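You operate a simulated robot arm through the tools that you are given. There is no shell and no other tool.

Carry out the task below with a simulated robot arm. There is one attempt and no reset: what you move stays moved.

TASK
Tidy up at the top of the steel table. At the end: the gold brass valve marked "6" from the top of the steel table is on the top of the corner table; the yellow brush from the top of the steel table is in the steel table drawer; whatever was shut is shut again. Leave all else as you found it, and nothing knocked over (what rides in a drawer may roll over).
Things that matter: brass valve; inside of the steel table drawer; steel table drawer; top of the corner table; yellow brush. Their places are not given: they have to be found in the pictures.

The check looks at the end state, three seconds after you hand in, the way a careful person would. Anything else that was tipped, shoved, dropped, spilled or broken makes it a failure.

THE ROBOT
A 7-joint arm with a two-finger parallel gripper, fixed in place. Base frame: the origin is on the floor under the middle of its stand, x ahead of it, y to its left, z up. Units: m, rad, N and s.
With the tool pointing down near the work surface it reaches from about 0.24 to 0.68 m from the base axis. Its first joint turns from -1.152 to 1.152 rad. Payload 2.4 kg.
The TCP is the grasp point between the finger pads, 0.03 m short of the fingertips. In the tool frame z runs along the fingers and y along their closing line. Largest opening 0.094 m; finger width 0.028, thickness 0.01; the body of the gripper, 0.05 by 0.096 m, starts 0.055 m behind the TCP.
Orientation is that of the tool frame in the base frame, as [roll, pitch, yaw] about the fixed x, y, z axes, in that order (R = Rz(yaw) Ry(pitch) Rx(roll)). With the fingers straight down and closing along the base's y, the tool's x points along the base's -x, its y along +y and its z along -z.

THE INTERFACE
- The arm moves only by the tool step_arm. Its argument "moves" is a list of rows, each a list of 7 numbers: the opening, from 0 (shut) to 1 (fully open), then the shift along the tool's x, y, z in m, then the turn, a rotation vector about the tool's x, y, z in rad. In form: [[gripper, x, y, z, rx, ry, rz], ...]. A call has 1 to 20 rows; each row is the pose to reach, as a shift and turn from the pose commanded when the call began, along the tool's axes at that moment. Rows are played at 5 a second. More than 0.05 m and 0.15 rad between two rows, or a gripper value outside its range, and nothing of the call is played. A pose out of reach is approached as far as the arm can. The call stops where the force on the tool passes 40 N (or 10 N more than at its start, if that is more) or the arm is blocked; 0.2 s more then pass. The fingers move at their own pace (about 0.153 m/s each) and stop on an object; they squeeze with about 33 N. The grip force told is the motor's: it shows also when the fingers shut on nothing. Time passes only in rows, and 0.2 s behind the last, so rows that repeat a pose let the fingers close. It gives the time, the measured TCP pose, the force on the tool (base axes), the opening and the grip force at its end, in the units of the frame above (readings bear some noise), with the torque about the TCP (base axes, N m) and any sound that the robot's microphone picked up, and new pictures: "show" is both (left out), scene, wrist or none.
- Cameras (640 x 400 px; columns grow to the right, rows downward): "scene" is fixed at [0.0143, 0.4729, 1.4203]; the picture's right is [-0.89, -0.45, 0.00], its down [-0.35, 0.70, -0.62] and it looks along [0.28, -0.56, -0.78] (base axes); focal length 331 px, centre (320, 200). "wrist" rides on the gripper at [0.076, 0.014, -0.102] in the tool frame; the picture's right is [-0.18, 0.98, 0.00], its down [-0.75, -0.14, -0.64] and it looks along [-0.63, -0.12, 0.77] (tool axes); focal length 243 px, centre (320, 200).
- pixel_to_xyz(camera, pixels): there is no depth. For up to 12 entries [column, row, z] of the newest picture of that camera ("zoom" is the newest enlarged one), the place [x, y] in the base frame at which the ray of that pixel passes the height z, good to about 0.003 m. The clock stands still meanwhile.
- close_up(camera, box): a new picture of the part [left, top, right, bottom] of that camera's present view, enlarged. The clock stands still meanwhile.
- job_done(): hands the job in; it is judged then, once.

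Open the gripper and draw the arm clear of the work before you hand the job in, unless the task says otherwise.

The tools are called after "Emit:" by a JSON object that holds its "fn" and its "kwargs". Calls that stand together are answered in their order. step_arm: Moves the arm, as the interface text tells. Its arguments: {"type":"object","properties":{"moves":{"type":"array","items":{"type":"array","items":{"type":"number"}}},"show":{"type":"string","enum":["both","scene","wrist","none"]}},"required":["moves"]} The other tools are called the same way: pixel_to_xyz (camera, pixels) gives the place at which the rays of pixels pass given heights; close_up (camera, box) takes an enlarged picture of a part of a camera's view; job_done () hands the job in.

At the start:

```text
time: 0.0
tool_pos: [0.3213, 0.1231, 1.0797]
tcp_rot: [3.141, 0.001, -3.141]
contact_force: [-0.2, 0.5, -0.6]
torque: [0.0, -0.03, -0.02]
grip_width: 0.094
gripper_force: 0.1
```

scene: 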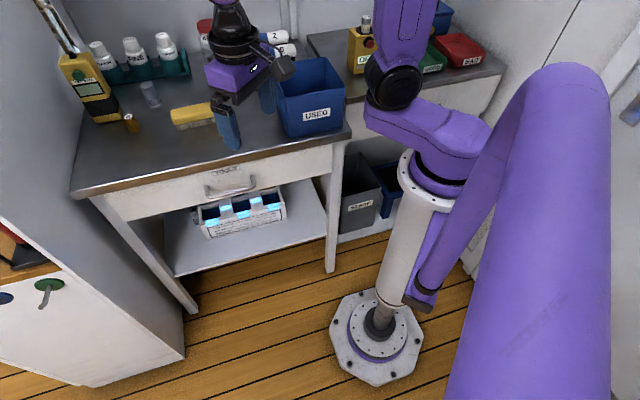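
wrist: 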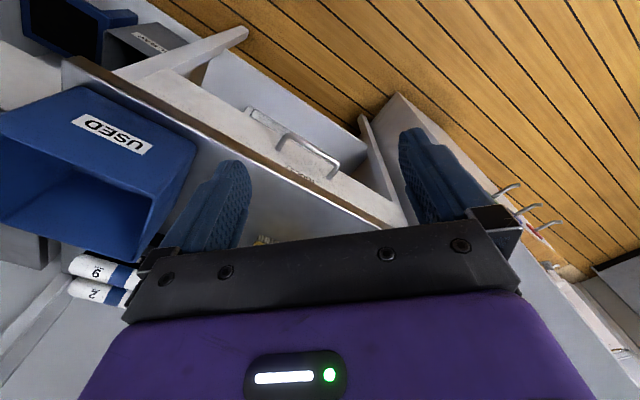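

The scene picture shows the steel table with a yellow brush near (193,116), a small brass item near (131,122), and a drawer with a handle near (230,185). I take close-ups to see the details.

Emit:
{"fn": "close_up", "kwargs": {"camera": "scene", "box": [60, 20, 220, 120]}}

Emit:
{"fn": "close_up", "kwargs": {"camera": "scene", "box": [70, 80, 270, 205]}}

Emit:
{"fn": "close_up", "kwargs": {"camera": "scene", "box": [300, 0, 520, 130]}}

Emit:
{"fn": "close_up", "kwargs": {"camera": "scene", "box": [180, 0, 380, 125]}}

```text
4.00 times, centred on (140, 70) of scene
```

zoom: 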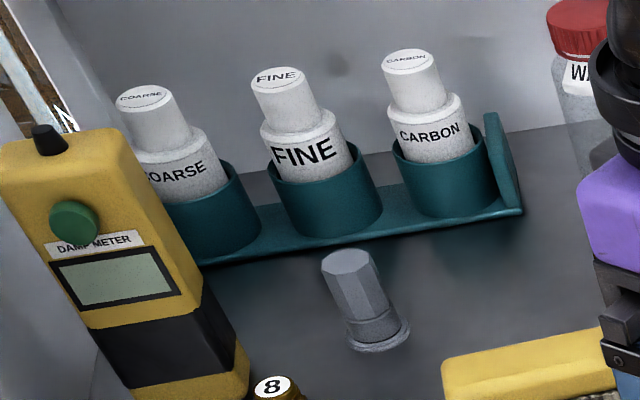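

```text
3.20 times, centred on (170, 142) of scene
```

zoom: 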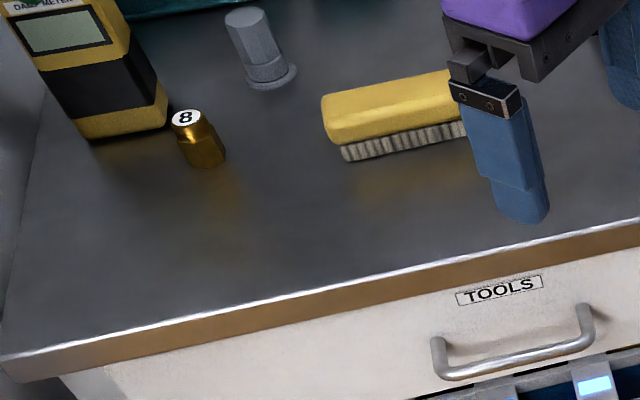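

```text
2.91 times, centred on (410, 65) of scene
```

zoom: 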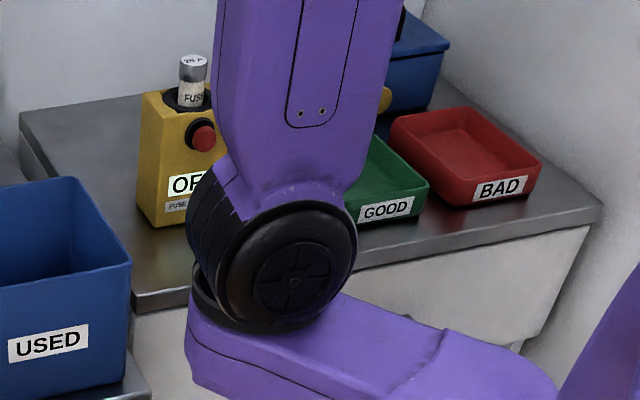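

```text
3.20 times, centred on (280, 62) of scene
```

zoom: 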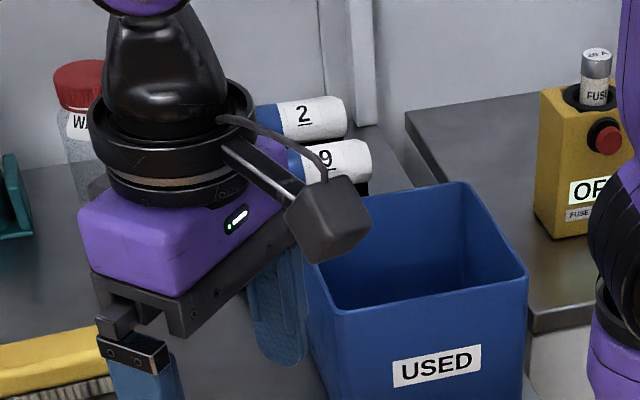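

The valve near the damp meter reads "8", so the "6" one must be elsewhere or hidden. I look at enlarged wrist pictures and check some place coordinates with guessed table heights.

Emit:
{"fn": "close_up", "kwargs": {"camera": "wrist", "box": [0, 100, 320, 300]}}

Emit:
{"fn": "close_up", "kwargs": {"camera": "wrist", "box": [440, 150, 640, 275]}}

Emit:
{"fn": "pixel_to_xyz", "kwargs": {"camera": "scene", "pixels": [[350, 135, 0.7], [350, 135, 0.8], [350, 135, 0.9], [76, 192, 0.7], [76, 192, 0.8], [76, 192, 0.9], [305, 115, 0.8], [305, 115, 0.9]]}}

Emit:
{"fn": "pixel_to_xyz", "kwargs": {"camera": "wrist", "pixels": [[65, 62, 0.7], [65, 62, 0.8], [65, 62, 0.9], [110, 133, 0.8], [110, 133, 0.9], [400, 222, 0.8]]}}

```text
2.00 times, centred on (160, 200) of wrist
```

zoom: 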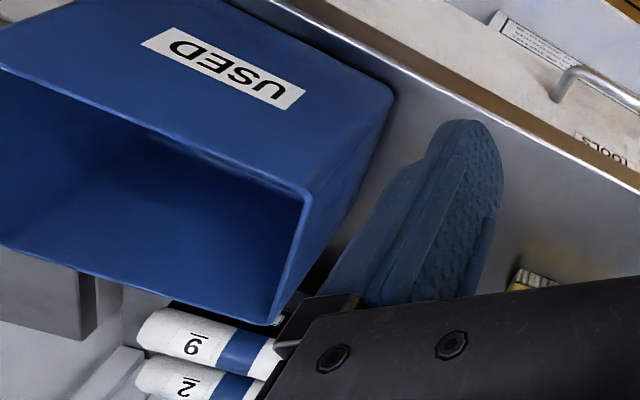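

```text
3.20 times, centred on (540, 212) of wrist
```

zoom: 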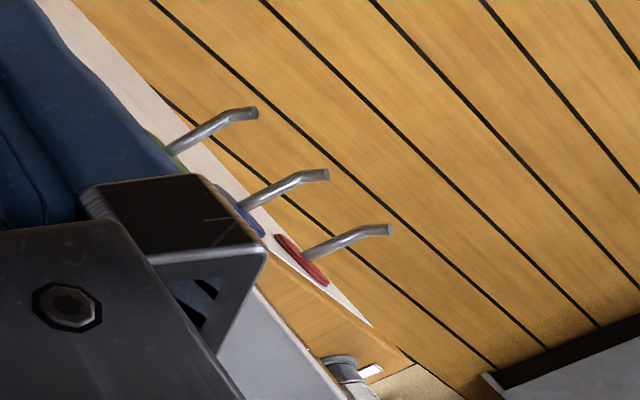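

```text
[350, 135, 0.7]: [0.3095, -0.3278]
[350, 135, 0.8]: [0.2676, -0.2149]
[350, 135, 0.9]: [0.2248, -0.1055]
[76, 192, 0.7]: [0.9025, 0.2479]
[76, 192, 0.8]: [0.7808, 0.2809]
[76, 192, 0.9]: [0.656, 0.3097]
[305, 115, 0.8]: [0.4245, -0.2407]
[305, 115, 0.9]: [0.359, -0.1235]
```

```text
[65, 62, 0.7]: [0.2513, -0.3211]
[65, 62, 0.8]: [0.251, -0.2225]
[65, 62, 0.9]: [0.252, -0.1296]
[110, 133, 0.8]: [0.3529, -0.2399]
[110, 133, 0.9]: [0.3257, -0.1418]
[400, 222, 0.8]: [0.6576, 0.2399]
```

The steel table top looks to be near z≈0.83 with its front edge running diagonally. I lift the arm and swing it toward -y, keeping it above the bins, to clear the view of the steel table and look at the corner table.

Emit:
{"fn": "step_arm", "kwargs": {"moves": [[1, 0, 0, -0.04, 0, 0, 0], [1, 0, 0, -0.08, 0, 0, 0], [1, 0, -0.04, -0.1, 0, 0, 0], [1, 0, -0.08, -0.1, 0, 0, 0], [1, 0, -0.12, -0.1, 0, 0, 0], [1, 0, -0.16, -0.1, 0, 0, 0], [1, 0, -0.2, -0.1, 0, 0, 0], [1, 0, -0.24, -0.1, 0, 0, 0], [1, 0, -0.28, -0.1, 0, 0, 0], [1, 0, -0.32, -0.1, 0, 0, 0], [1, 0, -0.36, -0.1, 0, 0, 0]]}}

```text
time: 2.4
tool_pos: [0.3191, -0.2371, 1.1772]
tcp_rot: [3.141, -0.001, -3.141]
contact_force: [-0.3, -0.3, 0.2]
torque: [0.03, -0.01, 0.02]
grip_width: 0.0939
gripper_force: 0.1
```

scene: 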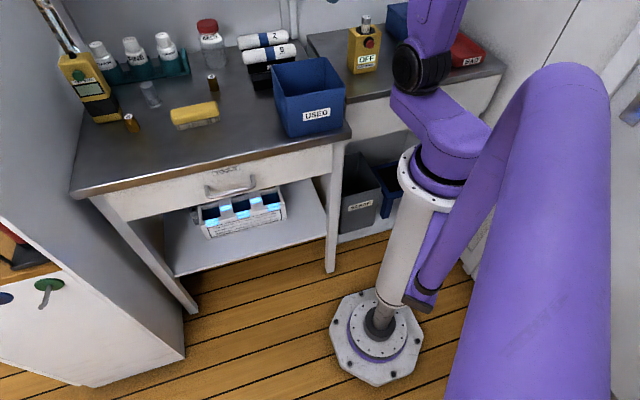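
wrist: 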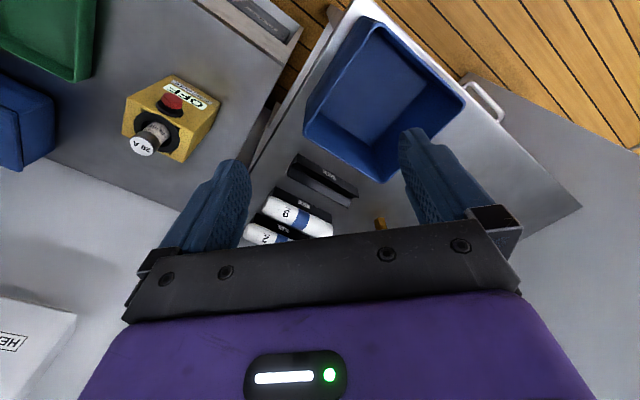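

Now a second brass valve appears near (212,83) in the scene picture. I take close-ups of it, of the brush, and of the corner table.

Emit:
{"fn": "close_up", "kwargs": {"camera": "scene", "box": [180, 60, 244, 100]}}

Emit:
{"fn": "close_up", "kwargs": {"camera": "scene", "box": [110, 95, 174, 135]}}

Emit:
{"fn": "close_up", "kwargs": {"camera": "scene", "box": [160, 80, 240, 130]}}

Emit:
{"fn": "close_up", "kwargs": {"camera": "wrist", "box": [0, 0, 320, 200]}}

Emit:
{"fn": "close_up", "kwargs": {"camera": "wrist", "box": [220, 120, 412, 240]}}

Emit:
{"fn": "close_up", "kwargs": {"camera": "scene", "box": [300, 0, 520, 130]}}

```text
10.00 times, centred on (212, 80) of scene
```

zoom: 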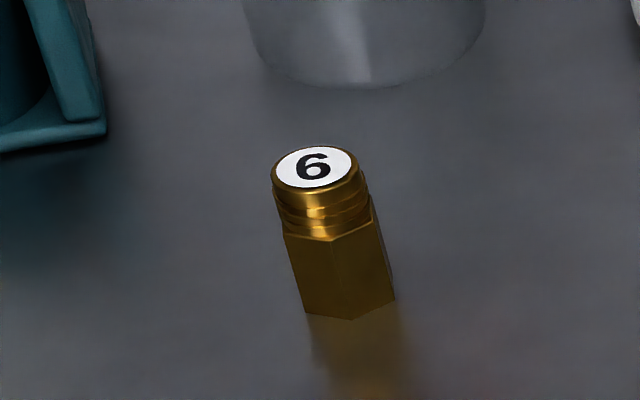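

```text
10.00 times, centred on (142, 115) of scene
```

zoom: 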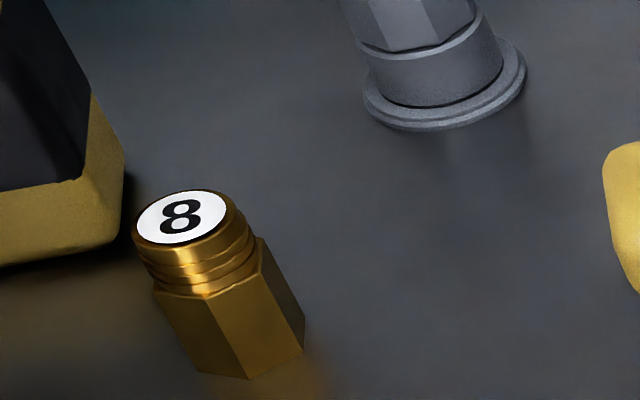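

```text
8.00 times, centred on (200, 105) of scene
```

zoom: 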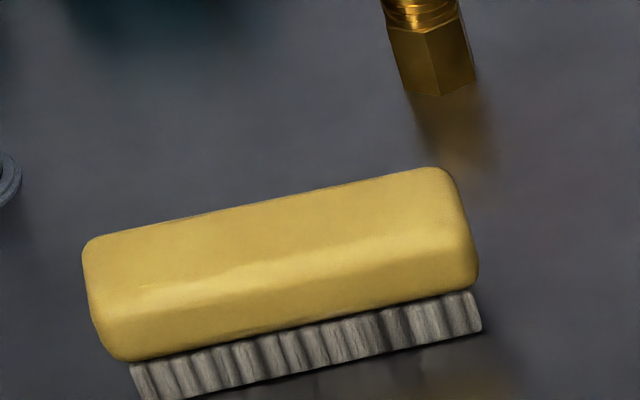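

```text
2.00 times, centred on (160, 100) of wrist
```

zoom: 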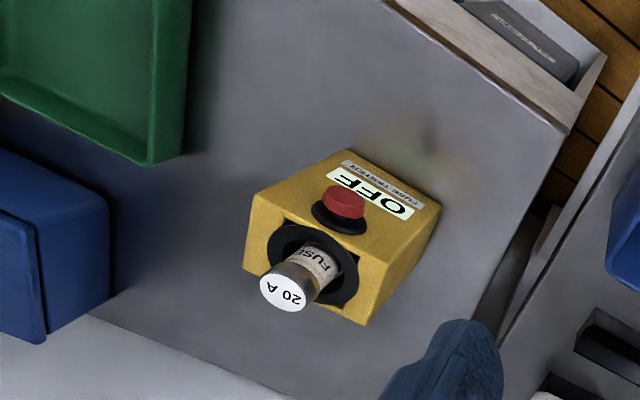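

```text
3.33 times, centred on (316, 180) of wrist
```

zoom: 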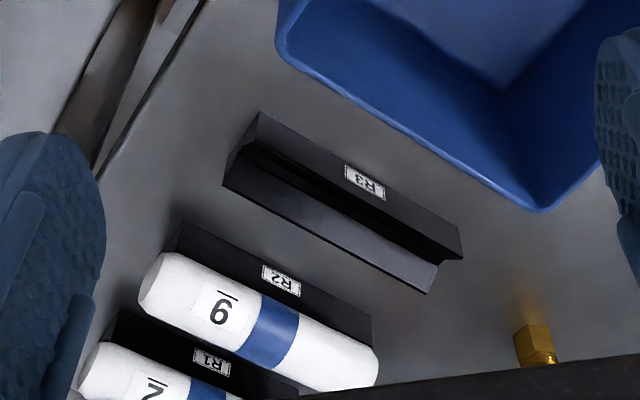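

```text
2.91 times, centred on (410, 65) of scene
```

zoom: 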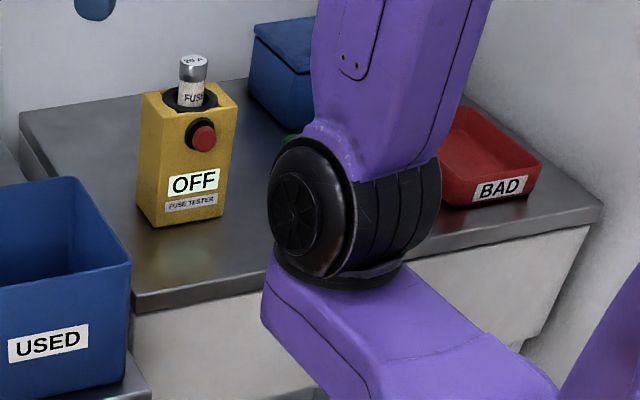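

The valve at scene (212,83) is the "6". I triangulate its base and table corners between the two cameras to find the heights of the tables.

Emit:
{"fn": "pixel_to_xyz", "kwargs": {"camera": "scene", "pixels": [[214.5, 90.5, 0.8], [214.5, 90.5, 0.85], [214.5, 90.5, 0.9], [350, 132, 0.85], [76, 192, 0.85], [347, 100, 0.85], [380, 72, 0.85], [505, 70, 0.8], [505, 70, 0.85]]}}

Emit:
{"fn": "pixel_to_xyz", "kwargs": {"camera": "wrist", "pixels": [[380, 219, 0.8], [380, 219, 0.85], [380, 219, 0.9], [582, 206, 0.8], [582, 206, 0.85], [363, 2, 0.85], [283, 64, 0.85], [283, 64, 0.8]]}}

```text
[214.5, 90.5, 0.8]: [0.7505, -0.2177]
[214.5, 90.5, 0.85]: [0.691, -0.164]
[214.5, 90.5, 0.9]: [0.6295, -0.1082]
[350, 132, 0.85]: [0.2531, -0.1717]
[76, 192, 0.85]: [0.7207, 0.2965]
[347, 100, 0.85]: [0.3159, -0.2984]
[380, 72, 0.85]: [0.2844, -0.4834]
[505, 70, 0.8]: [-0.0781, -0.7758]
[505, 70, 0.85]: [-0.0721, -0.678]
```

```text
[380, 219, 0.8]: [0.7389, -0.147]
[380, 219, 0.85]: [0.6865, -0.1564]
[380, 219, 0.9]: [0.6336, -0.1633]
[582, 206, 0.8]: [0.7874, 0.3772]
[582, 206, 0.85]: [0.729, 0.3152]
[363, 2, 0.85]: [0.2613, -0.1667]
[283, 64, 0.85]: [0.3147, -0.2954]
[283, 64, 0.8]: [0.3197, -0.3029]
```

Table top comes out at z≈0.856 and valve 6 at about (0.68,-0.157), near the reach limit. Now I triangulate the drawer handle (scene ~(230,188), wrist ~(485,100)) and look closer at both.

Emit:
{"fn": "close_up", "kwargs": {"camera": "scene", "box": [180, 150, 276, 210]}}

Emit:
{"fn": "close_up", "kwargs": {"camera": "wrist", "box": [440, 60, 568, 140]}}

Emit:
{"fn": "close_up", "kwargs": {"camera": "scene", "box": [60, 120, 380, 320]}}

```text
6.67 times, centred on (228, 180) of scene
```

zoom: 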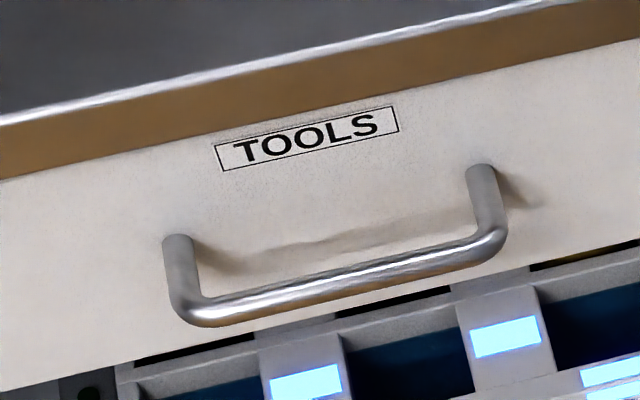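

```text
5.00 times, centred on (504, 100) of wrist
```

zoom: 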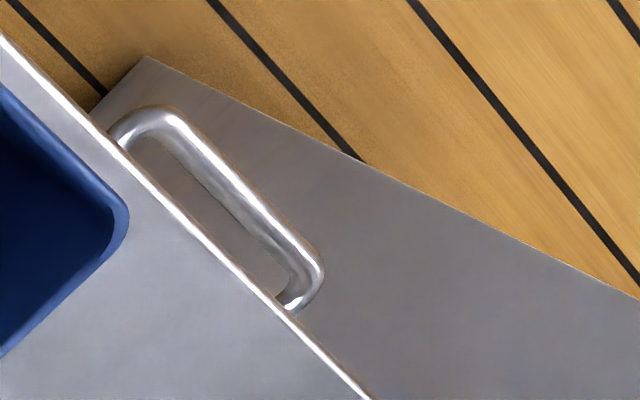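

```text
2.00 times, centred on (220, 220) of scene
```

zoom: 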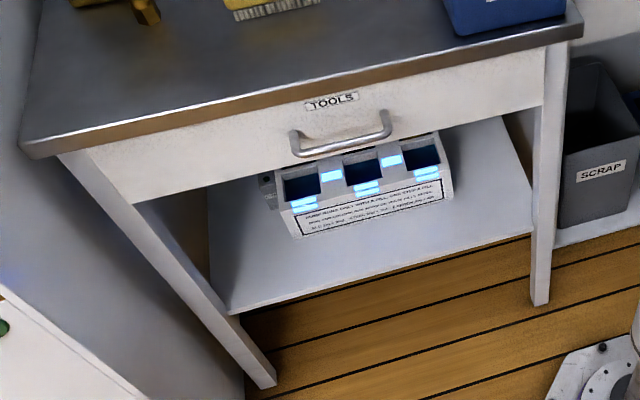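

I compare the handle bar ends in both cameras at several heights, and also map the brush and the free area of the corner table.

Emit:
{"fn": "pixel_to_xyz", "kwargs": {"camera": "scene", "pixels": [[209.5, 196.5, 0.76], [209.5, 196.5, 0.8], [253.5, 186.5, 0.76], [253.5, 186.5, 0.8], [170.6, 111, 0.9], [213.7, 101, 0.9], [219.7, 115, 0.9], [176.2, 125, 0.9], [178.5, 129, 0.856], [220, 121, 0.856], [350, 132, 0.856], [76, 190, 0.856]]}}

Emit:
{"fn": "pixel_to_xyz", "kwargs": {"camera": "wrist", "pixels": [[503.5, 113, 0.76], [503.5, 113, 0.8], [474, 82.5, 0.76], [474, 82.5, 0.8], [283, 64, 0.856], [215, 45, 0.856], [115, 60, 0.856], [75, 82, 0.856], [186, 160, 0.856], [220, 105, 0.856], [150, 90, 0.856], [363, 2, 0.856]]}}

```text
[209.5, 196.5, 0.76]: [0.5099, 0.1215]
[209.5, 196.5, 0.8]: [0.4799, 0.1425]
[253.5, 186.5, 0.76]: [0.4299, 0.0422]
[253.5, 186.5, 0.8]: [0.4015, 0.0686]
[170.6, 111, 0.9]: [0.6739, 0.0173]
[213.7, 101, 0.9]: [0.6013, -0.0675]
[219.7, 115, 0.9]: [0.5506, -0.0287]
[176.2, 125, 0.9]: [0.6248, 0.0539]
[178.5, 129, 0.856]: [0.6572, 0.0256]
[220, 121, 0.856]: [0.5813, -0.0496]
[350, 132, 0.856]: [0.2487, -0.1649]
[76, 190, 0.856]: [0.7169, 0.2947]
```

```text
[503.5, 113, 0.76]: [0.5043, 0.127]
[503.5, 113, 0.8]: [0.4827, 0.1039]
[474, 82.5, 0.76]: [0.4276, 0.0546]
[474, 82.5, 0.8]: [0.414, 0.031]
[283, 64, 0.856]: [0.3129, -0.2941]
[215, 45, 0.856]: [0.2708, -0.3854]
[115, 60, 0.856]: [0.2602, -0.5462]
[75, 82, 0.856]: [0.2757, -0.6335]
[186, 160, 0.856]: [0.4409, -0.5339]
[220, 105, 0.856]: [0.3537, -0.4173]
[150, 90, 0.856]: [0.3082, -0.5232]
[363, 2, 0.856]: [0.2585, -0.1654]
```

The tables are both about z=0.856; handle bar centre is at about (0.466,0.086,0.766), with the drawer's pull direction about (-0.705,0.709). I move over toward valve 6 with the tool turned along its radial direction to get a closer look.

Emit:
{"fn": "step_arm", "kwargs": {"moves": [[1, -0.04, 0.015, 0, 0, 0, 0.04], [1, -0.08, 0.03, 0, 0, 0, 0.08], [1, -0.12, 0.045, 0, 0, 0, 0.12], [1, -0.16, 0.06, 0.01, 0, 0, 0.16], [1, -0.2, 0.075, 0.03, 0, 0, 0.2], [1, -0.24, 0.09, 0.05, 0, 0, 0.227], [1, -0.26, 0.1, 0.07, 0, 0, 0.227]]}}

Emit:
{"fn": "pixel_to_xyz", "kwargs": {"camera": "scene", "pixels": [[211.6, 76.6, 0.89], [211.6, 76.6, 0.9], [211.6, 76.6, 0.91], [214.8, 90, 0.856], [214.8, 91.5, 0.856], [131, 122, 0.86], [250, 88, 0.856], [225, 65, 0.856], [200, 66, 0.856]]}}

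```text
time: 4.0
tool_pos: [0.5806, -0.1354, 1.1079]
tcp_rot: [3.14, 0.001, 2.913]
contact_force: [0.6, -0.4, 0.0]
torque: [-0.01, 0.0, -0.01]
grip_width: 0.094
gripper_force: 0.2
```

scene: 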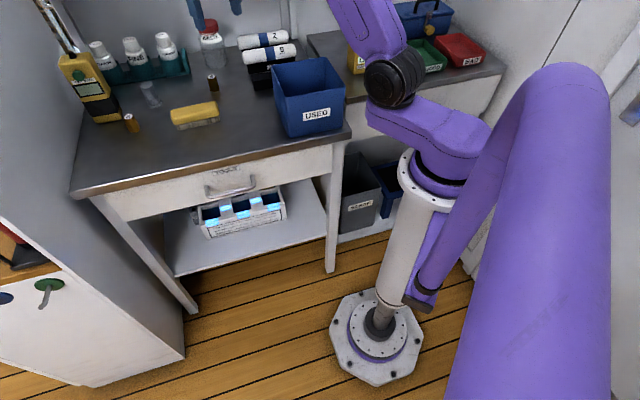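
wrist: 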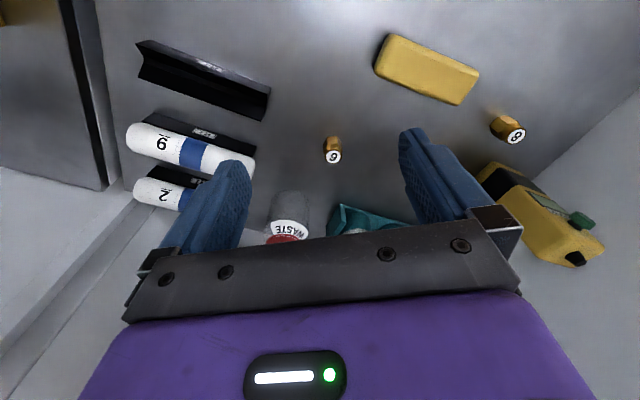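

```text
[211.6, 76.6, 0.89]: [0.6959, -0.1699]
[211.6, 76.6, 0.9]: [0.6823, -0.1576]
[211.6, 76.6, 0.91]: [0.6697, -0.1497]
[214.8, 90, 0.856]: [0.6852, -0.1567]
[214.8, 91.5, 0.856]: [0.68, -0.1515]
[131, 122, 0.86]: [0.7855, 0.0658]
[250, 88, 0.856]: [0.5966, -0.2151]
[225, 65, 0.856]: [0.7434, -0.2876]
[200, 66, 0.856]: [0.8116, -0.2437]
```

Valve 6 is now at wrist (333,150), clearly labelled; its top is at z≈0.90. I take a close-up and refine the location.

Emit:
{"fn": "close_up", "kwargs": {"camera": "wrist", "box": [288, 120, 384, 180]}}

Emit:
{"fn": "close_up", "kwargs": {"camera": "wrist", "box": [360, 20, 520, 120]}}

Emit:
{"fn": "pixel_to_xyz", "kwargs": {"camera": "wrist", "pixels": [[333.5, 156.5, 0.9], [332, 141, 0.856], [375, 68, 0.9], [390, 35, 0.9], [479, 73, 0.9], [462, 105, 0.9], [310, 215, 0.93], [250, 160, 0.88], [270, 105, 0.88]]}}

```text
6.67 times, centred on (336, 150) of wrist
```

zoom: 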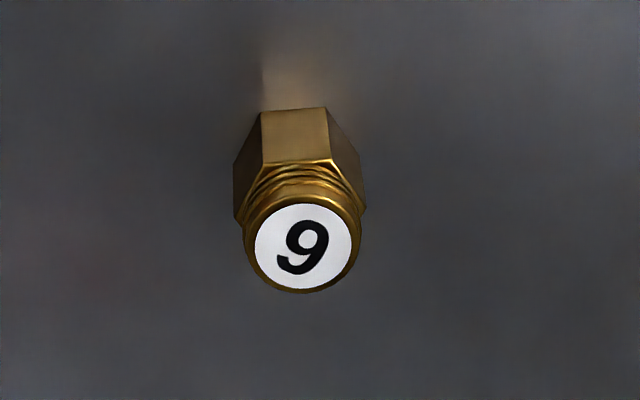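

```text
4.00 times, centred on (440, 70) of wrist
```

zoom: 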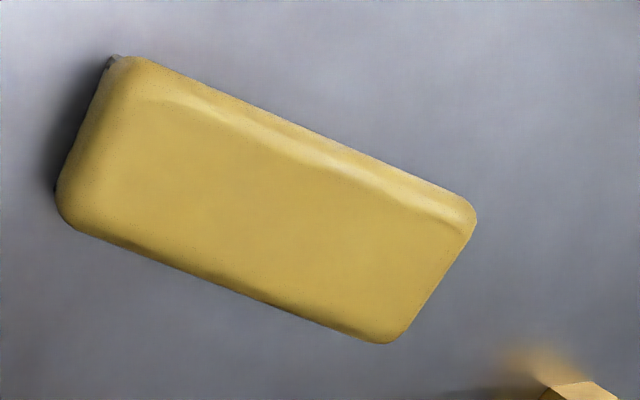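

```text
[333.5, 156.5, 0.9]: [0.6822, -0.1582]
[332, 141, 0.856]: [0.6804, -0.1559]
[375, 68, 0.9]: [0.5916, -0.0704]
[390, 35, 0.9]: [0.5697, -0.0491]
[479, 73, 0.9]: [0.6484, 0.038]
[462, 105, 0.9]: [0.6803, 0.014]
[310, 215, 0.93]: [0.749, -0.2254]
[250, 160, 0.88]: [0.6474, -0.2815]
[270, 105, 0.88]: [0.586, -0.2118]
```

Both cameras agree: valve 6 stands at (0.682,-0.158), top at z≈0.90, with hex flats about 24° off my closing line. I turn the tool to match the flats and hover above it, opening partially to keep clear of neighbours.

Emit:
{"fn": "step_arm", "kwargs": {"moves": [[0.7, -0.03, 0, 0.02, 0, 0, -0.12], [0.7, -0.06, 0, 0.04, 0, 0, -0.24], [0.7, -0.08, 0, 0.06, 0, 0, -0.36], [0.7, -0.1039, 0.0008, 0.08, 0, 0, -0.422], [0.7, -0.1039, 0.0008, 0.09, 0, 0, -0.422]]}}

```text
time: 5.2
tool_pos: [0.6704, -0.1543, 1.0186]
tcp_rot: [-3.141, -0.001, -2.944]
contact_force: [0.8, -0.7, -0.4]
torque: [0.01, 0.02, 0.01]
grip_width: 0.0657
gripper_force: 0.0
out of reach, approached as far as the arm can: row 4, 5
```

scene: 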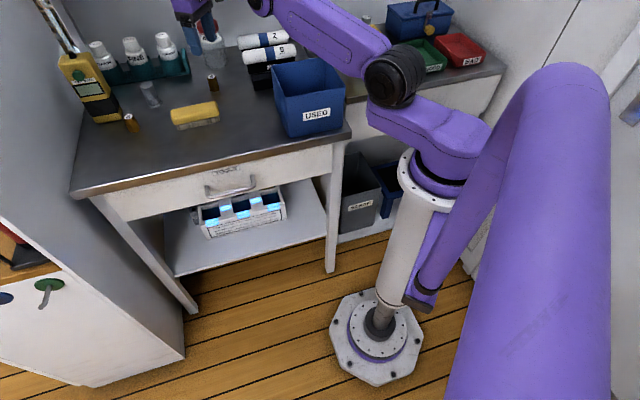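
wrist: 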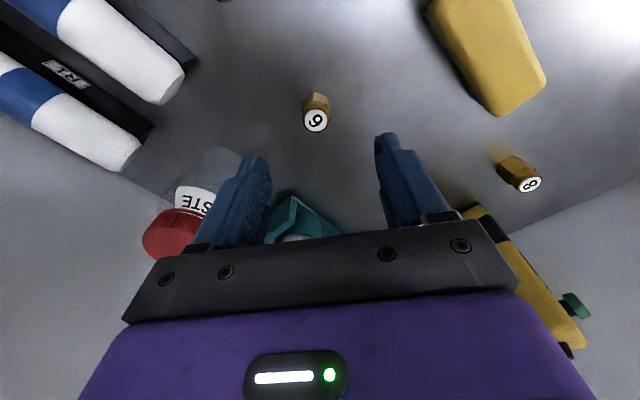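

Vertical reach stops at about (0.670,-0.154), so I lean the tool outward by 0.35 rad about its closing axis to gain reach, holding height.

Emit:
{"fn": "step_arm", "kwargs": {"moves": [[0.7, 0, 0, 0, 0, -0.12, 0], [0.7, 0, 0, 0, 0, -0.24, 0], [0.7, 0, 0, 0, 0, -0.35, 0], [0.7, 0, 0, 0, 0, -0.35, 0]], "show": "wrist"}}

```text
time: 6.2
tool_pos: [0.6702, -0.1544, 1.0171]
tcp_rot: [-3.142, 0.351, -2.945]
contact_force: [0.0, -0.5, -0.9]
torque: [0.02, -0.02, 0.01]
grip_width: 0.0659
gripper_force: 0.0
```

wrist: 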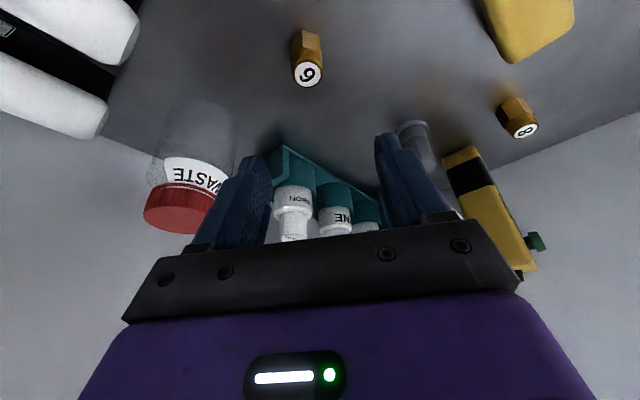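

The arm now holds (0.670,-0.154) with a 20° lean. I re-measure the valve from this view: label centre near (308,74) and base near (305,38).

Emit:
{"fn": "pixel_to_xyz", "kwargs": {"camera": "wrist", "pixels": [[308, 74, 0.9], [306, 36, 0.856], [190, 165, 0.856], [180, 200, 0.95], [235, 150, 0.856], [215, 200, 0.95]]}}

Emit:
{"fn": "close_up", "kwargs": {"camera": "wrist", "box": [268, 20, 348, 100]}}

```text
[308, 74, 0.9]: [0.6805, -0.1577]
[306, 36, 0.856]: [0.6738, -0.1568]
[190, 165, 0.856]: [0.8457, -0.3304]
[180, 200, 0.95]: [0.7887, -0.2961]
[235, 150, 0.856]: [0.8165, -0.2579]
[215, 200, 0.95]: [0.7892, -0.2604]
```

```text
5.00 times, centred on (308, 60) of wrist
```

zoom: 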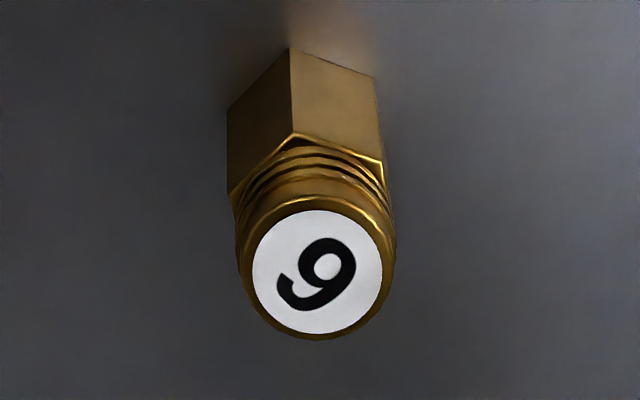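

The close-up shows the hex flats now aligned with the finger faces (two faces of expected widths). I lower to a hover just above the valve.

Emit:
{"fn": "step_arm", "kwargs": {"moves": [[0.7, 0.006, -0.003, 0.031, 0, 0, 0], [0.7, 0.012, -0.0051, 0.0616, 0, 0, 0], [0.7, 0.012, -0.0051, 0.0616, 0, 0, 0]]}}

```text
time: 7.0
tool_pos: [0.6805, -0.158, 0.9555]
tcp_rot: [3.141, 0.351, -2.945]
contact_force: [-0.5, 0.4, -0.2]
torque: [-0.03, 0.02, -0.04]
grip_width: 0.0657
gripper_force: 0.3
```

scene: 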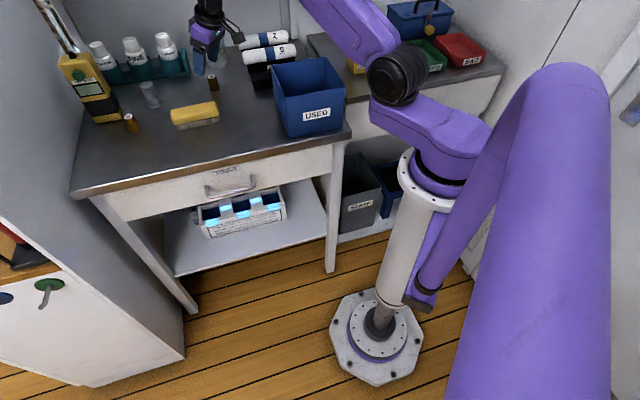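
wrist: 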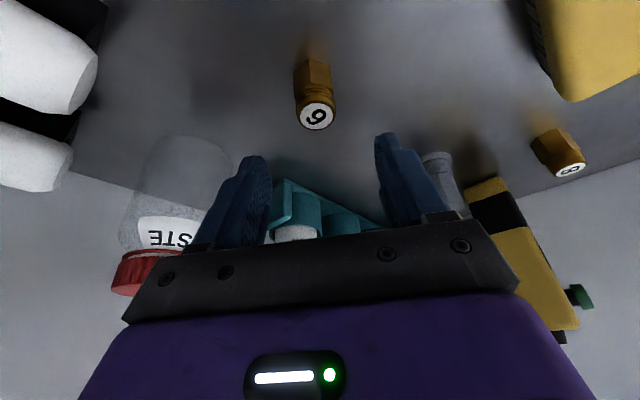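

The tool is directly over the valve at z=0.9555. I descend straight down to z≈0.895 (fingertips about 6 mm above the table) with fingers still open.

Emit:
{"fn": "step_arm", "kwargs": {"moves": [[0.7, 0.0067, 0, 0.0188, 0, 0, 0], [0.7, 0.0134, 0, 0.0376, 0, 0, 0], [0.7, 0.0202, 0.0005, 0.0565, 0, 0, 0], [0.7, 0.0202, 0.0005, 0.0565, 0, 0, 0]]}}

```text
time: 8.0
tool_pos: [0.6786, -0.1597, 0.8946]
tcp_rot: [3.142, 0.351, -2.948]
contact_force: [-0.6, -0.4, -0.3]
torque: [0.0, 0.0, 0.0]
grip_width: 0.0654
gripper_force: 0.1
```

scene: 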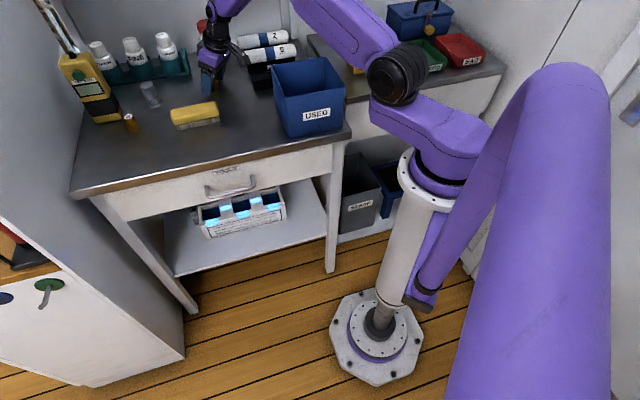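
wrist: 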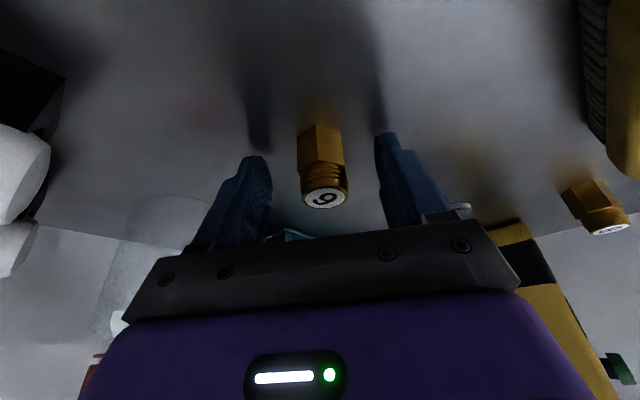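

The valve sits centred between the fingers (wrist (322,165) between tips at ~272 and ~378), and the TCP projects onto it. I close the gripper.

Emit:
{"fn": "step_arm", "kwargs": {"moves": [[0.4, 0, 0, 0, 0, 0, 0], [0.15, 0, 0, 0, 0, 0, 0], [0, 0, 0, 0, 0, 0, 0], [0, 0, 0, 0, 0, 0, 0], [0, 0, 0, 0, 0, 0, 0]]}}

```text
time: 9.2
tool_pos: [0.6776, -0.1602, 0.8949]
tcp_rot: [3.141, 0.351, -2.946]
contact_force: [0.2, 0.1, -0.2]
torque: [-0.06, -0.01, -0.02]
grip_width: 0.0284
gripper_force: 32.7
```

scene: 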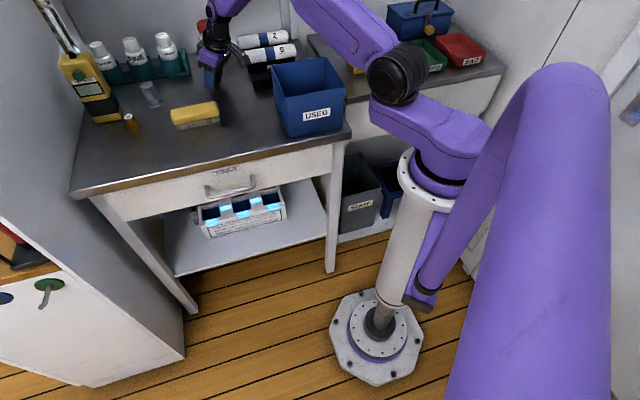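
wrist: 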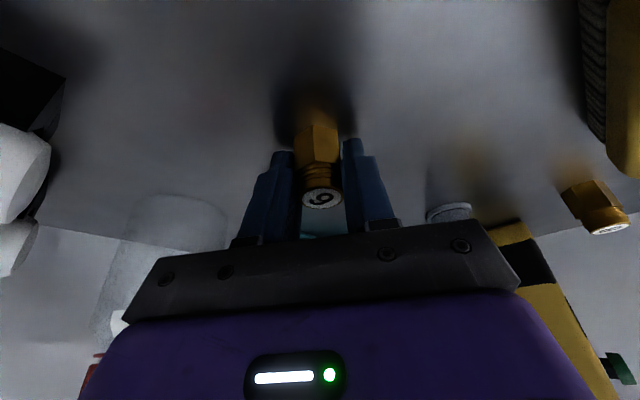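

Grip is firm at 0.028 m on the valve. I lift it straight up, then draw back, and meanwhile check the fuse tester's and tray's base positions on the corner table for a free spot.

Emit:
{"fn": "step_arm", "kwargs": {"moves": [[0, -0.0069, 0, -0.0188, 0, 0, 0], [0, -0.0138, 0, -0.0376, 0, 0, 0], [0, -0.012, 0, -0.067, 0, 0, 0], [0, 0.0, 0, -0.1, 0, 0, 0], [0, 0.015, 0, -0.14, 0, 0, 0], [0, 0.03, 0, -0.18, 0, 0, 0]]}}

Emit:
{"fn": "pixel_to_xyz", "kwargs": {"camera": "scene", "pixels": [[351.6, 78.4, 0.856], [376.3, 73.2, 0.856], [381.8, 65.3, 0.856], [422, 77, 0.856], [447, 70.5, 0.856], [346.4, 103, 0.856], [505, 72, 0.856]]}}

```text
time: 10.6
tool_pos: [0.5885, -0.1735, 1.0542]
tcp_rot: [-3.141, 0.349, -2.947]
contact_force: [-0.1, 0.1, -1.3]
torque: [-0.01, -0.01, 0.01]
grip_width: 0.0287
gripper_force: 32.6
```

scene: 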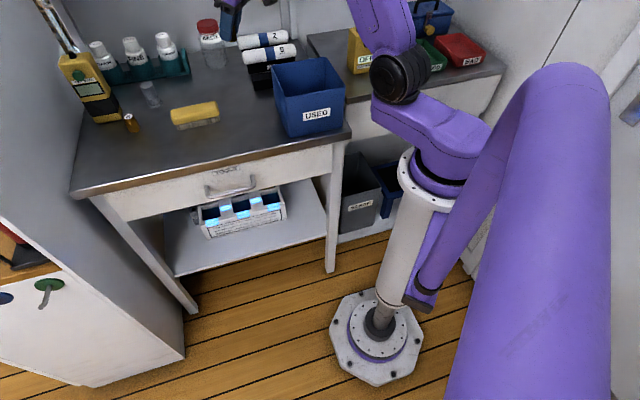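
wrist: 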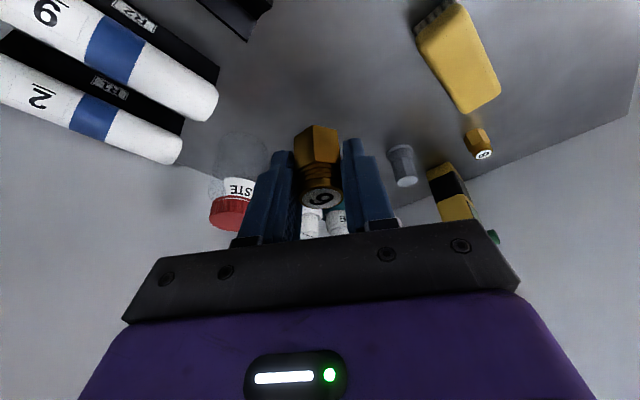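

```text
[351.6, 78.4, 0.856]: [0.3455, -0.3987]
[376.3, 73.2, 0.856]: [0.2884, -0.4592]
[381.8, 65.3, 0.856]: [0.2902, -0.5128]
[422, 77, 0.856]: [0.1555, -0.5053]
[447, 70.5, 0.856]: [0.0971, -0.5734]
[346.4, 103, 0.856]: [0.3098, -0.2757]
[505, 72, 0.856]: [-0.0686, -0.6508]
```

The valve is up with the "6" label visible at (322,198). The free spot in front of the fuse tester is about (0.266,-0.395); I raise and carry the valve there at height, turning the tool so it leans perpendicular to the corner table's front edge.

Emit:
{"fn": "step_arm", "kwargs": {"moves": [[0, -0.0138, 0, -0.0376, 0, 0, 0], [0, -0.0261, 0, -0.0714, 0, 0, 0], [0, 0.0114, -0.0172, -0.0851, 0.0374, 0, 0.1022], [0, 0.0489, -0.0344, -0.0988, 0.0748, 0, 0.2044], [0, 0.0864, -0.0516, -0.1125, 0.1122, 0, 0.3066], [0, 0.1239, -0.0688, -0.1262, 0.1496, 0, 0.4088], [0, 0.1614, -0.086, -0.1399, 0.187, 0, 0.511], [0, 0.1989, -0.1031, -0.1536, 0.2244, 0, 0.6132], [0, 0.2364, -0.1203, -0.1673, 0.2618, 0, 0.7154], [0, 0.2739, -0.1375, -0.181, 0.2992, 0, 0.8176], [0, 0.3114, -0.1547, -0.1947, 0.337, 0, 0.92], [0, 0.3114, -0.1547, -0.1947, 0.337, 0, 0.92]]}}

```text
time: 13.2
tool_pos: [0.2697, -0.3967, 1.1308]
tcp_rot: [3.141, 0.35, 2.357]
contact_force: [0.3, -0.5, -1.1]
torque: [-0.01, 0.02, -0.02]
grip_width: 0.0286
gripper_force: 32.9
```

scene: 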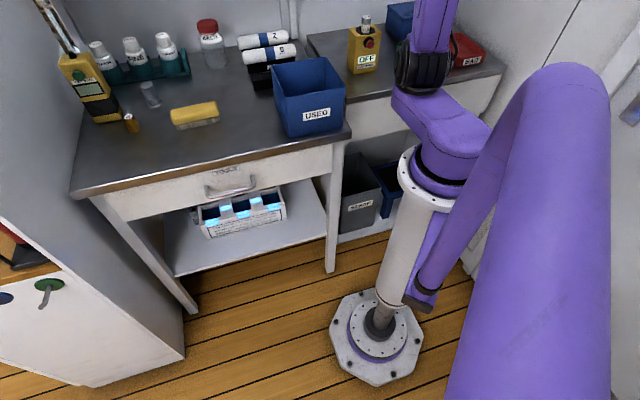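
wrist: 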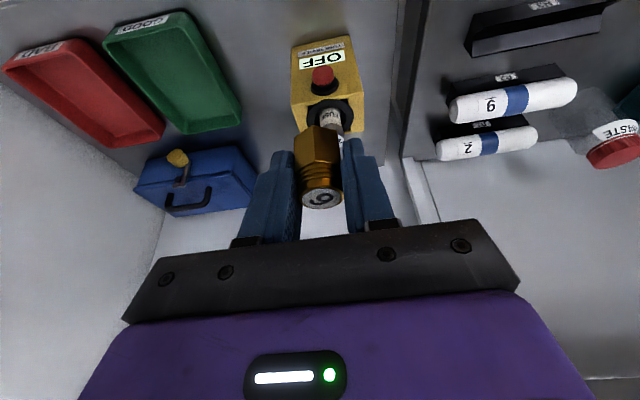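

The valve is over the corner table; the fuse tester appears at wrist (330,85). I zoom to locate the tester's base edge relative to my planned spot.

Emit:
{"fn": "close_up", "kwargs": {"camera": "wrist", "box": [230, 0, 422, 120]}}

Emit:
{"fn": "close_up", "kwargs": {"camera": "scene", "box": [310, 0, 470, 120]}}

```text
3.33 times, centred on (326, 60) of wrist
```

zoom: 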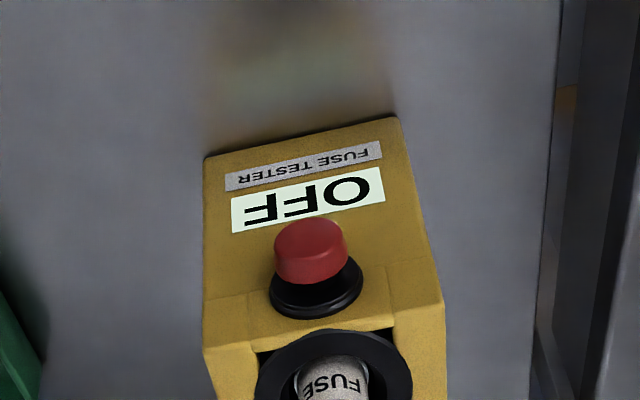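

```text
3.33 times, centred on (390, 60) of scene
```

zoom: 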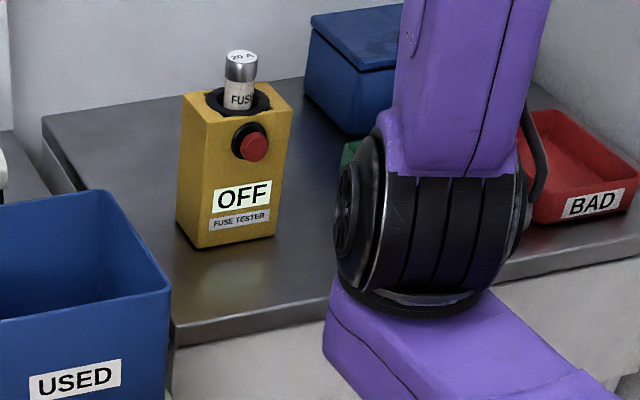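

Emit:
{"fn": "pixel_to_xyz", "kwargs": {"camera": "wrist", "pixels": [[291.5, 47, 0.856], [349, 35.5, 0.856], [260, 20, 0.856], [310, 10, 0.856], [395, 35, 0.856], [200, 40, 0.856], [240, 128, 0.88], [173, 133, 0.88]]}}

Emit:
{"fn": "pixel_to_xyz", "kwargs": {"camera": "scene", "pixels": [[369, 74.5, 0.856], [392, 70.5, 0.856], [363, 98, 0.856], [400, 90, 0.856], [346, 103, 0.856]]}}

```text
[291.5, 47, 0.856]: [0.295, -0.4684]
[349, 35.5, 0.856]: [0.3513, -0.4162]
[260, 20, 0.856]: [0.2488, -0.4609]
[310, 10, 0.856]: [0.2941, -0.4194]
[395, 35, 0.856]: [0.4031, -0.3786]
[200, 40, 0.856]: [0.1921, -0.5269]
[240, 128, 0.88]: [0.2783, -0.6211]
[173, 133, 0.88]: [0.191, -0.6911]
```

```text
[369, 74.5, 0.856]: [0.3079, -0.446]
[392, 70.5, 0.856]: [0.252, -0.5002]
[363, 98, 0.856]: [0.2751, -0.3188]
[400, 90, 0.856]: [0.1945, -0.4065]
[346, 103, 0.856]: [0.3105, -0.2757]
```

I check the top front edge of the corner table again (bright line at scene ~(346.5,97) and ~(393,85)).

Emit:
{"fn": "pixel_to_xyz", "kwargs": {"camera": "scene", "pixels": [[346.5, 97, 0.856], [393, 85, 0.856], [346.5, 101, 0.856], [500, 67, 0.856], [351, 75, 0.856], [375.6, 70, 0.856]]}}

Emit:
{"fn": "close_up", "kwargs": {"camera": "scene", "box": [330, 60, 410, 110]}}

```text
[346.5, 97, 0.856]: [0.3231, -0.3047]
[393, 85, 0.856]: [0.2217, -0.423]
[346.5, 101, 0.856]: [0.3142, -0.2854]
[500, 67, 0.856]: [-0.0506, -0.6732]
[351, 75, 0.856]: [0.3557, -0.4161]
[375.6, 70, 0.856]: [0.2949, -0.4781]
```

```text
8.00 times, centred on (370, 85) of scene
```

zoom: 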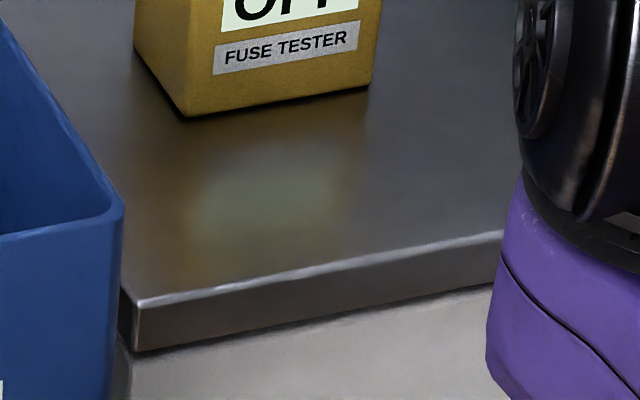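

Front edge is at about 0.05 m in front of my spot and the tester about 0.05 m behind it, so (0.2724,-0.4158) is a good place. I shift there and lower the valve to 25 mm above the top.

Emit:
{"fn": "step_arm", "kwargs": {"moves": [[0, -0.0145, -0.0116, 0.0053, 0, 0, 0], [0, -0.0024, -0.0116, 0.0383, 0, 0, 0], [0, 0.0096, -0.0116, 0.0713, 0, 0, 0], [0, 0.0217, -0.0116, 0.1043, 0, 0, 0], [0, 0.0337, -0.0116, 0.1373, 0, 0, 0], [0, 0.0458, -0.0116, 0.1703, 0, 0, 0], [0, 0.0578, -0.0116, 0.2033, 0, 0, 0], [0, 0.0578, -0.0116, 0.2033, 0, 0, 0]]}}

```text
time: 15.0
tool_pos: [0.2703, -0.4183, 0.9174]
tcp_rot: [-3.138, 0.349, 2.357]
contact_force: [-0.4, 0.1, -0.6]
torque: [-0.04, 0.04, -0.01]
grip_width: 0.029
gripper_force: 33.2
out of reach, approached as far as the arm can: row 7
```

scene: 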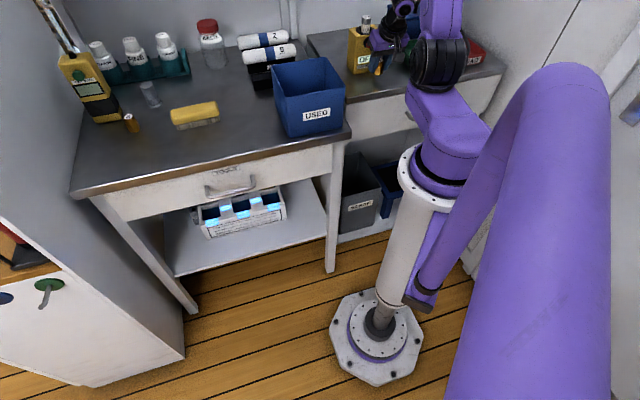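
wrist: 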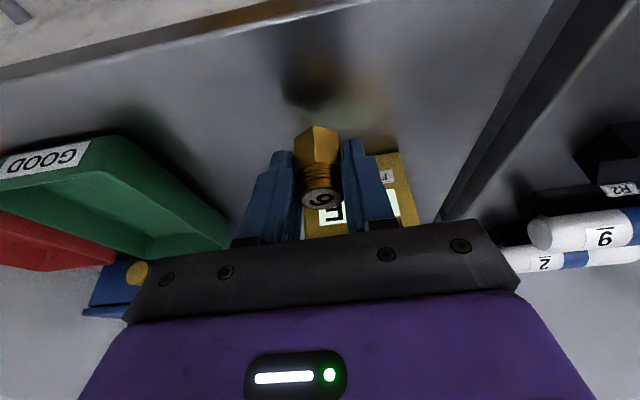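

The pose is as wanted within noise but one row was flagged at a reach limit. The shadow/reflection below the valve is at (315,90); I try lowering 10 mm and check the pose actually reached.

Emit:
{"fn": "step_arm", "kwargs": {"moves": [[0, 0.0017, 0, 0.0047, 0, 0, 0], [0, 0.0034, 0, 0.0094, 0, 0, 0], [0, 0.0034, 0, 0.0094, 0, 0, 0]], "show": "wrist"}}

```text
time: 15.8
tool_pos: [0.2726, -0.4179, 0.9085]
tcp_rot: [-3.14, 0.35, 2.358]
contact_force: [0.1, -0.3, -1.1]
torque: [-0.01, 0.02, -0.02]
grip_width: 0.0288
gripper_force: 33.0
```

wrist: 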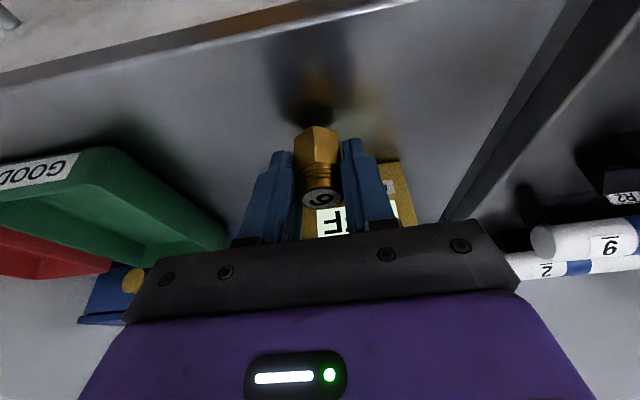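

That reached z=0.9085 with the orientation kept. I continue down in small steps watching the contact force.

Emit:
{"fn": "step_arm", "kwargs": {"moves": [[0, 0.0014, 0, 0.0038, 0, 0, 0], [0, 0.0027, 0, 0.0075, 0, 0, 0], [0, 0.0034, 0, 0.0094, 0, 0, 0], [0, 0.0034, 0, 0.0094, 0, 0, 0]], "show": "wrist"}}

```text
time: 16.8
tool_pos: [0.2723, -0.4178, 0.8973]
tcp_rot: [3.14, 0.351, 2.355]
contact_force: [0.5, -0.2, -1.4]
torque: [0.03, -0.01, 0.05]
grip_width: 0.0287
gripper_force: 33.0
```

wrist: 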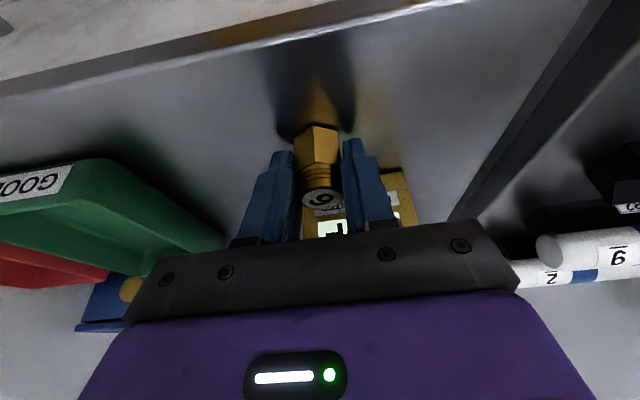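

At z=0.897 there is no contact yet; the valve's foot nearly meets its reflection. I step down 2 mm more and check.

Emit:
{"fn": "step_arm", "kwargs": {"moves": [[0, 0.0007, 0, 0.0019, 0, 0, 0], [0, 0.0007, 0, 0.0019, 0, 0, 0]], "show": "none"}}

Emit:
{"fn": "step_arm", "kwargs": {"moves": [[0, 0.0004, 0, 0.0009, 0, 0, 0], [0, 0.0004, 0, 0.0009, 0, 0, 0]], "show": "wrist"}}

```text
time: 17.4
tool_pos: [0.272, -0.4161, 0.8956]
tcp_rot: [-3.14, 0.35, 2.357]
contact_force: [-0.3, 0.8, -1.3]
torque: [-0.03, 0.01, 0.0]
grip_width: 0.0288
gripper_force: 33.0
```

```text
time: 18.0
tool_pos: [0.2723, -0.417, 0.8958]
tcp_rot: [-3.141, 0.353, 2.358]
contact_force: [-1.7, -0.8, 5.4]
torque: [0.02, 0.03, 0.02]
grip_width: 0.0286
gripper_force: 33.3
```

wrist: 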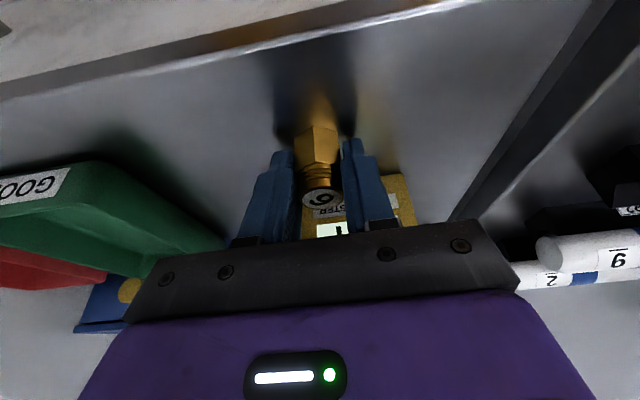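

The force rose to 5.4 N upward, so the valve stands on the corner table. I open the fingers.

Emit:
{"fn": "step_arm", "kwargs": {"moves": [[0.4, 0, 0, 0, 0, 0, 0], [0.5, 0, 0, 0, 0, 0, 0], [0.6, 0, 0, 0, 0, 0, 0], [0.6, 0, 0, 0, 0, 0, 0]]}}

```text
time: 19.0
tool_pos: [0.2718, -0.4171, 0.8941]
tcp_rot: [-3.141, 0.35, 2.358]
contact_force: [-0.3, -0.5, 0.7]
torque: [-0.01, -0.04, 0.0]
grip_width: 0.0561
gripper_force: 0.1
```

scene: 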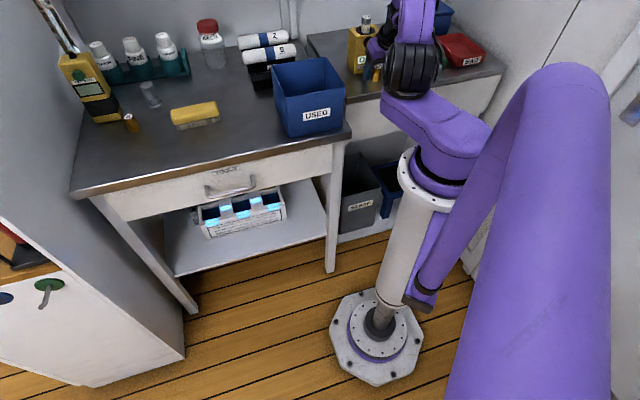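
wrist: 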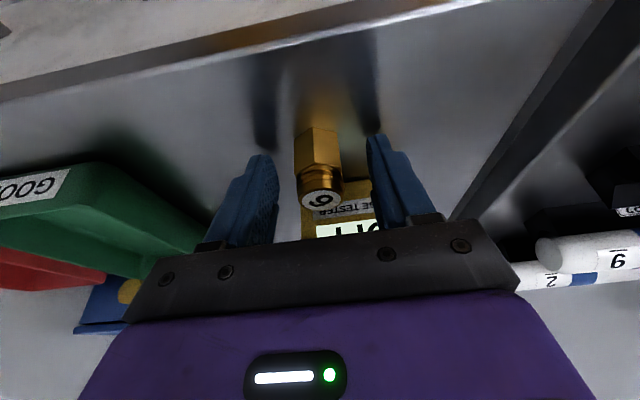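

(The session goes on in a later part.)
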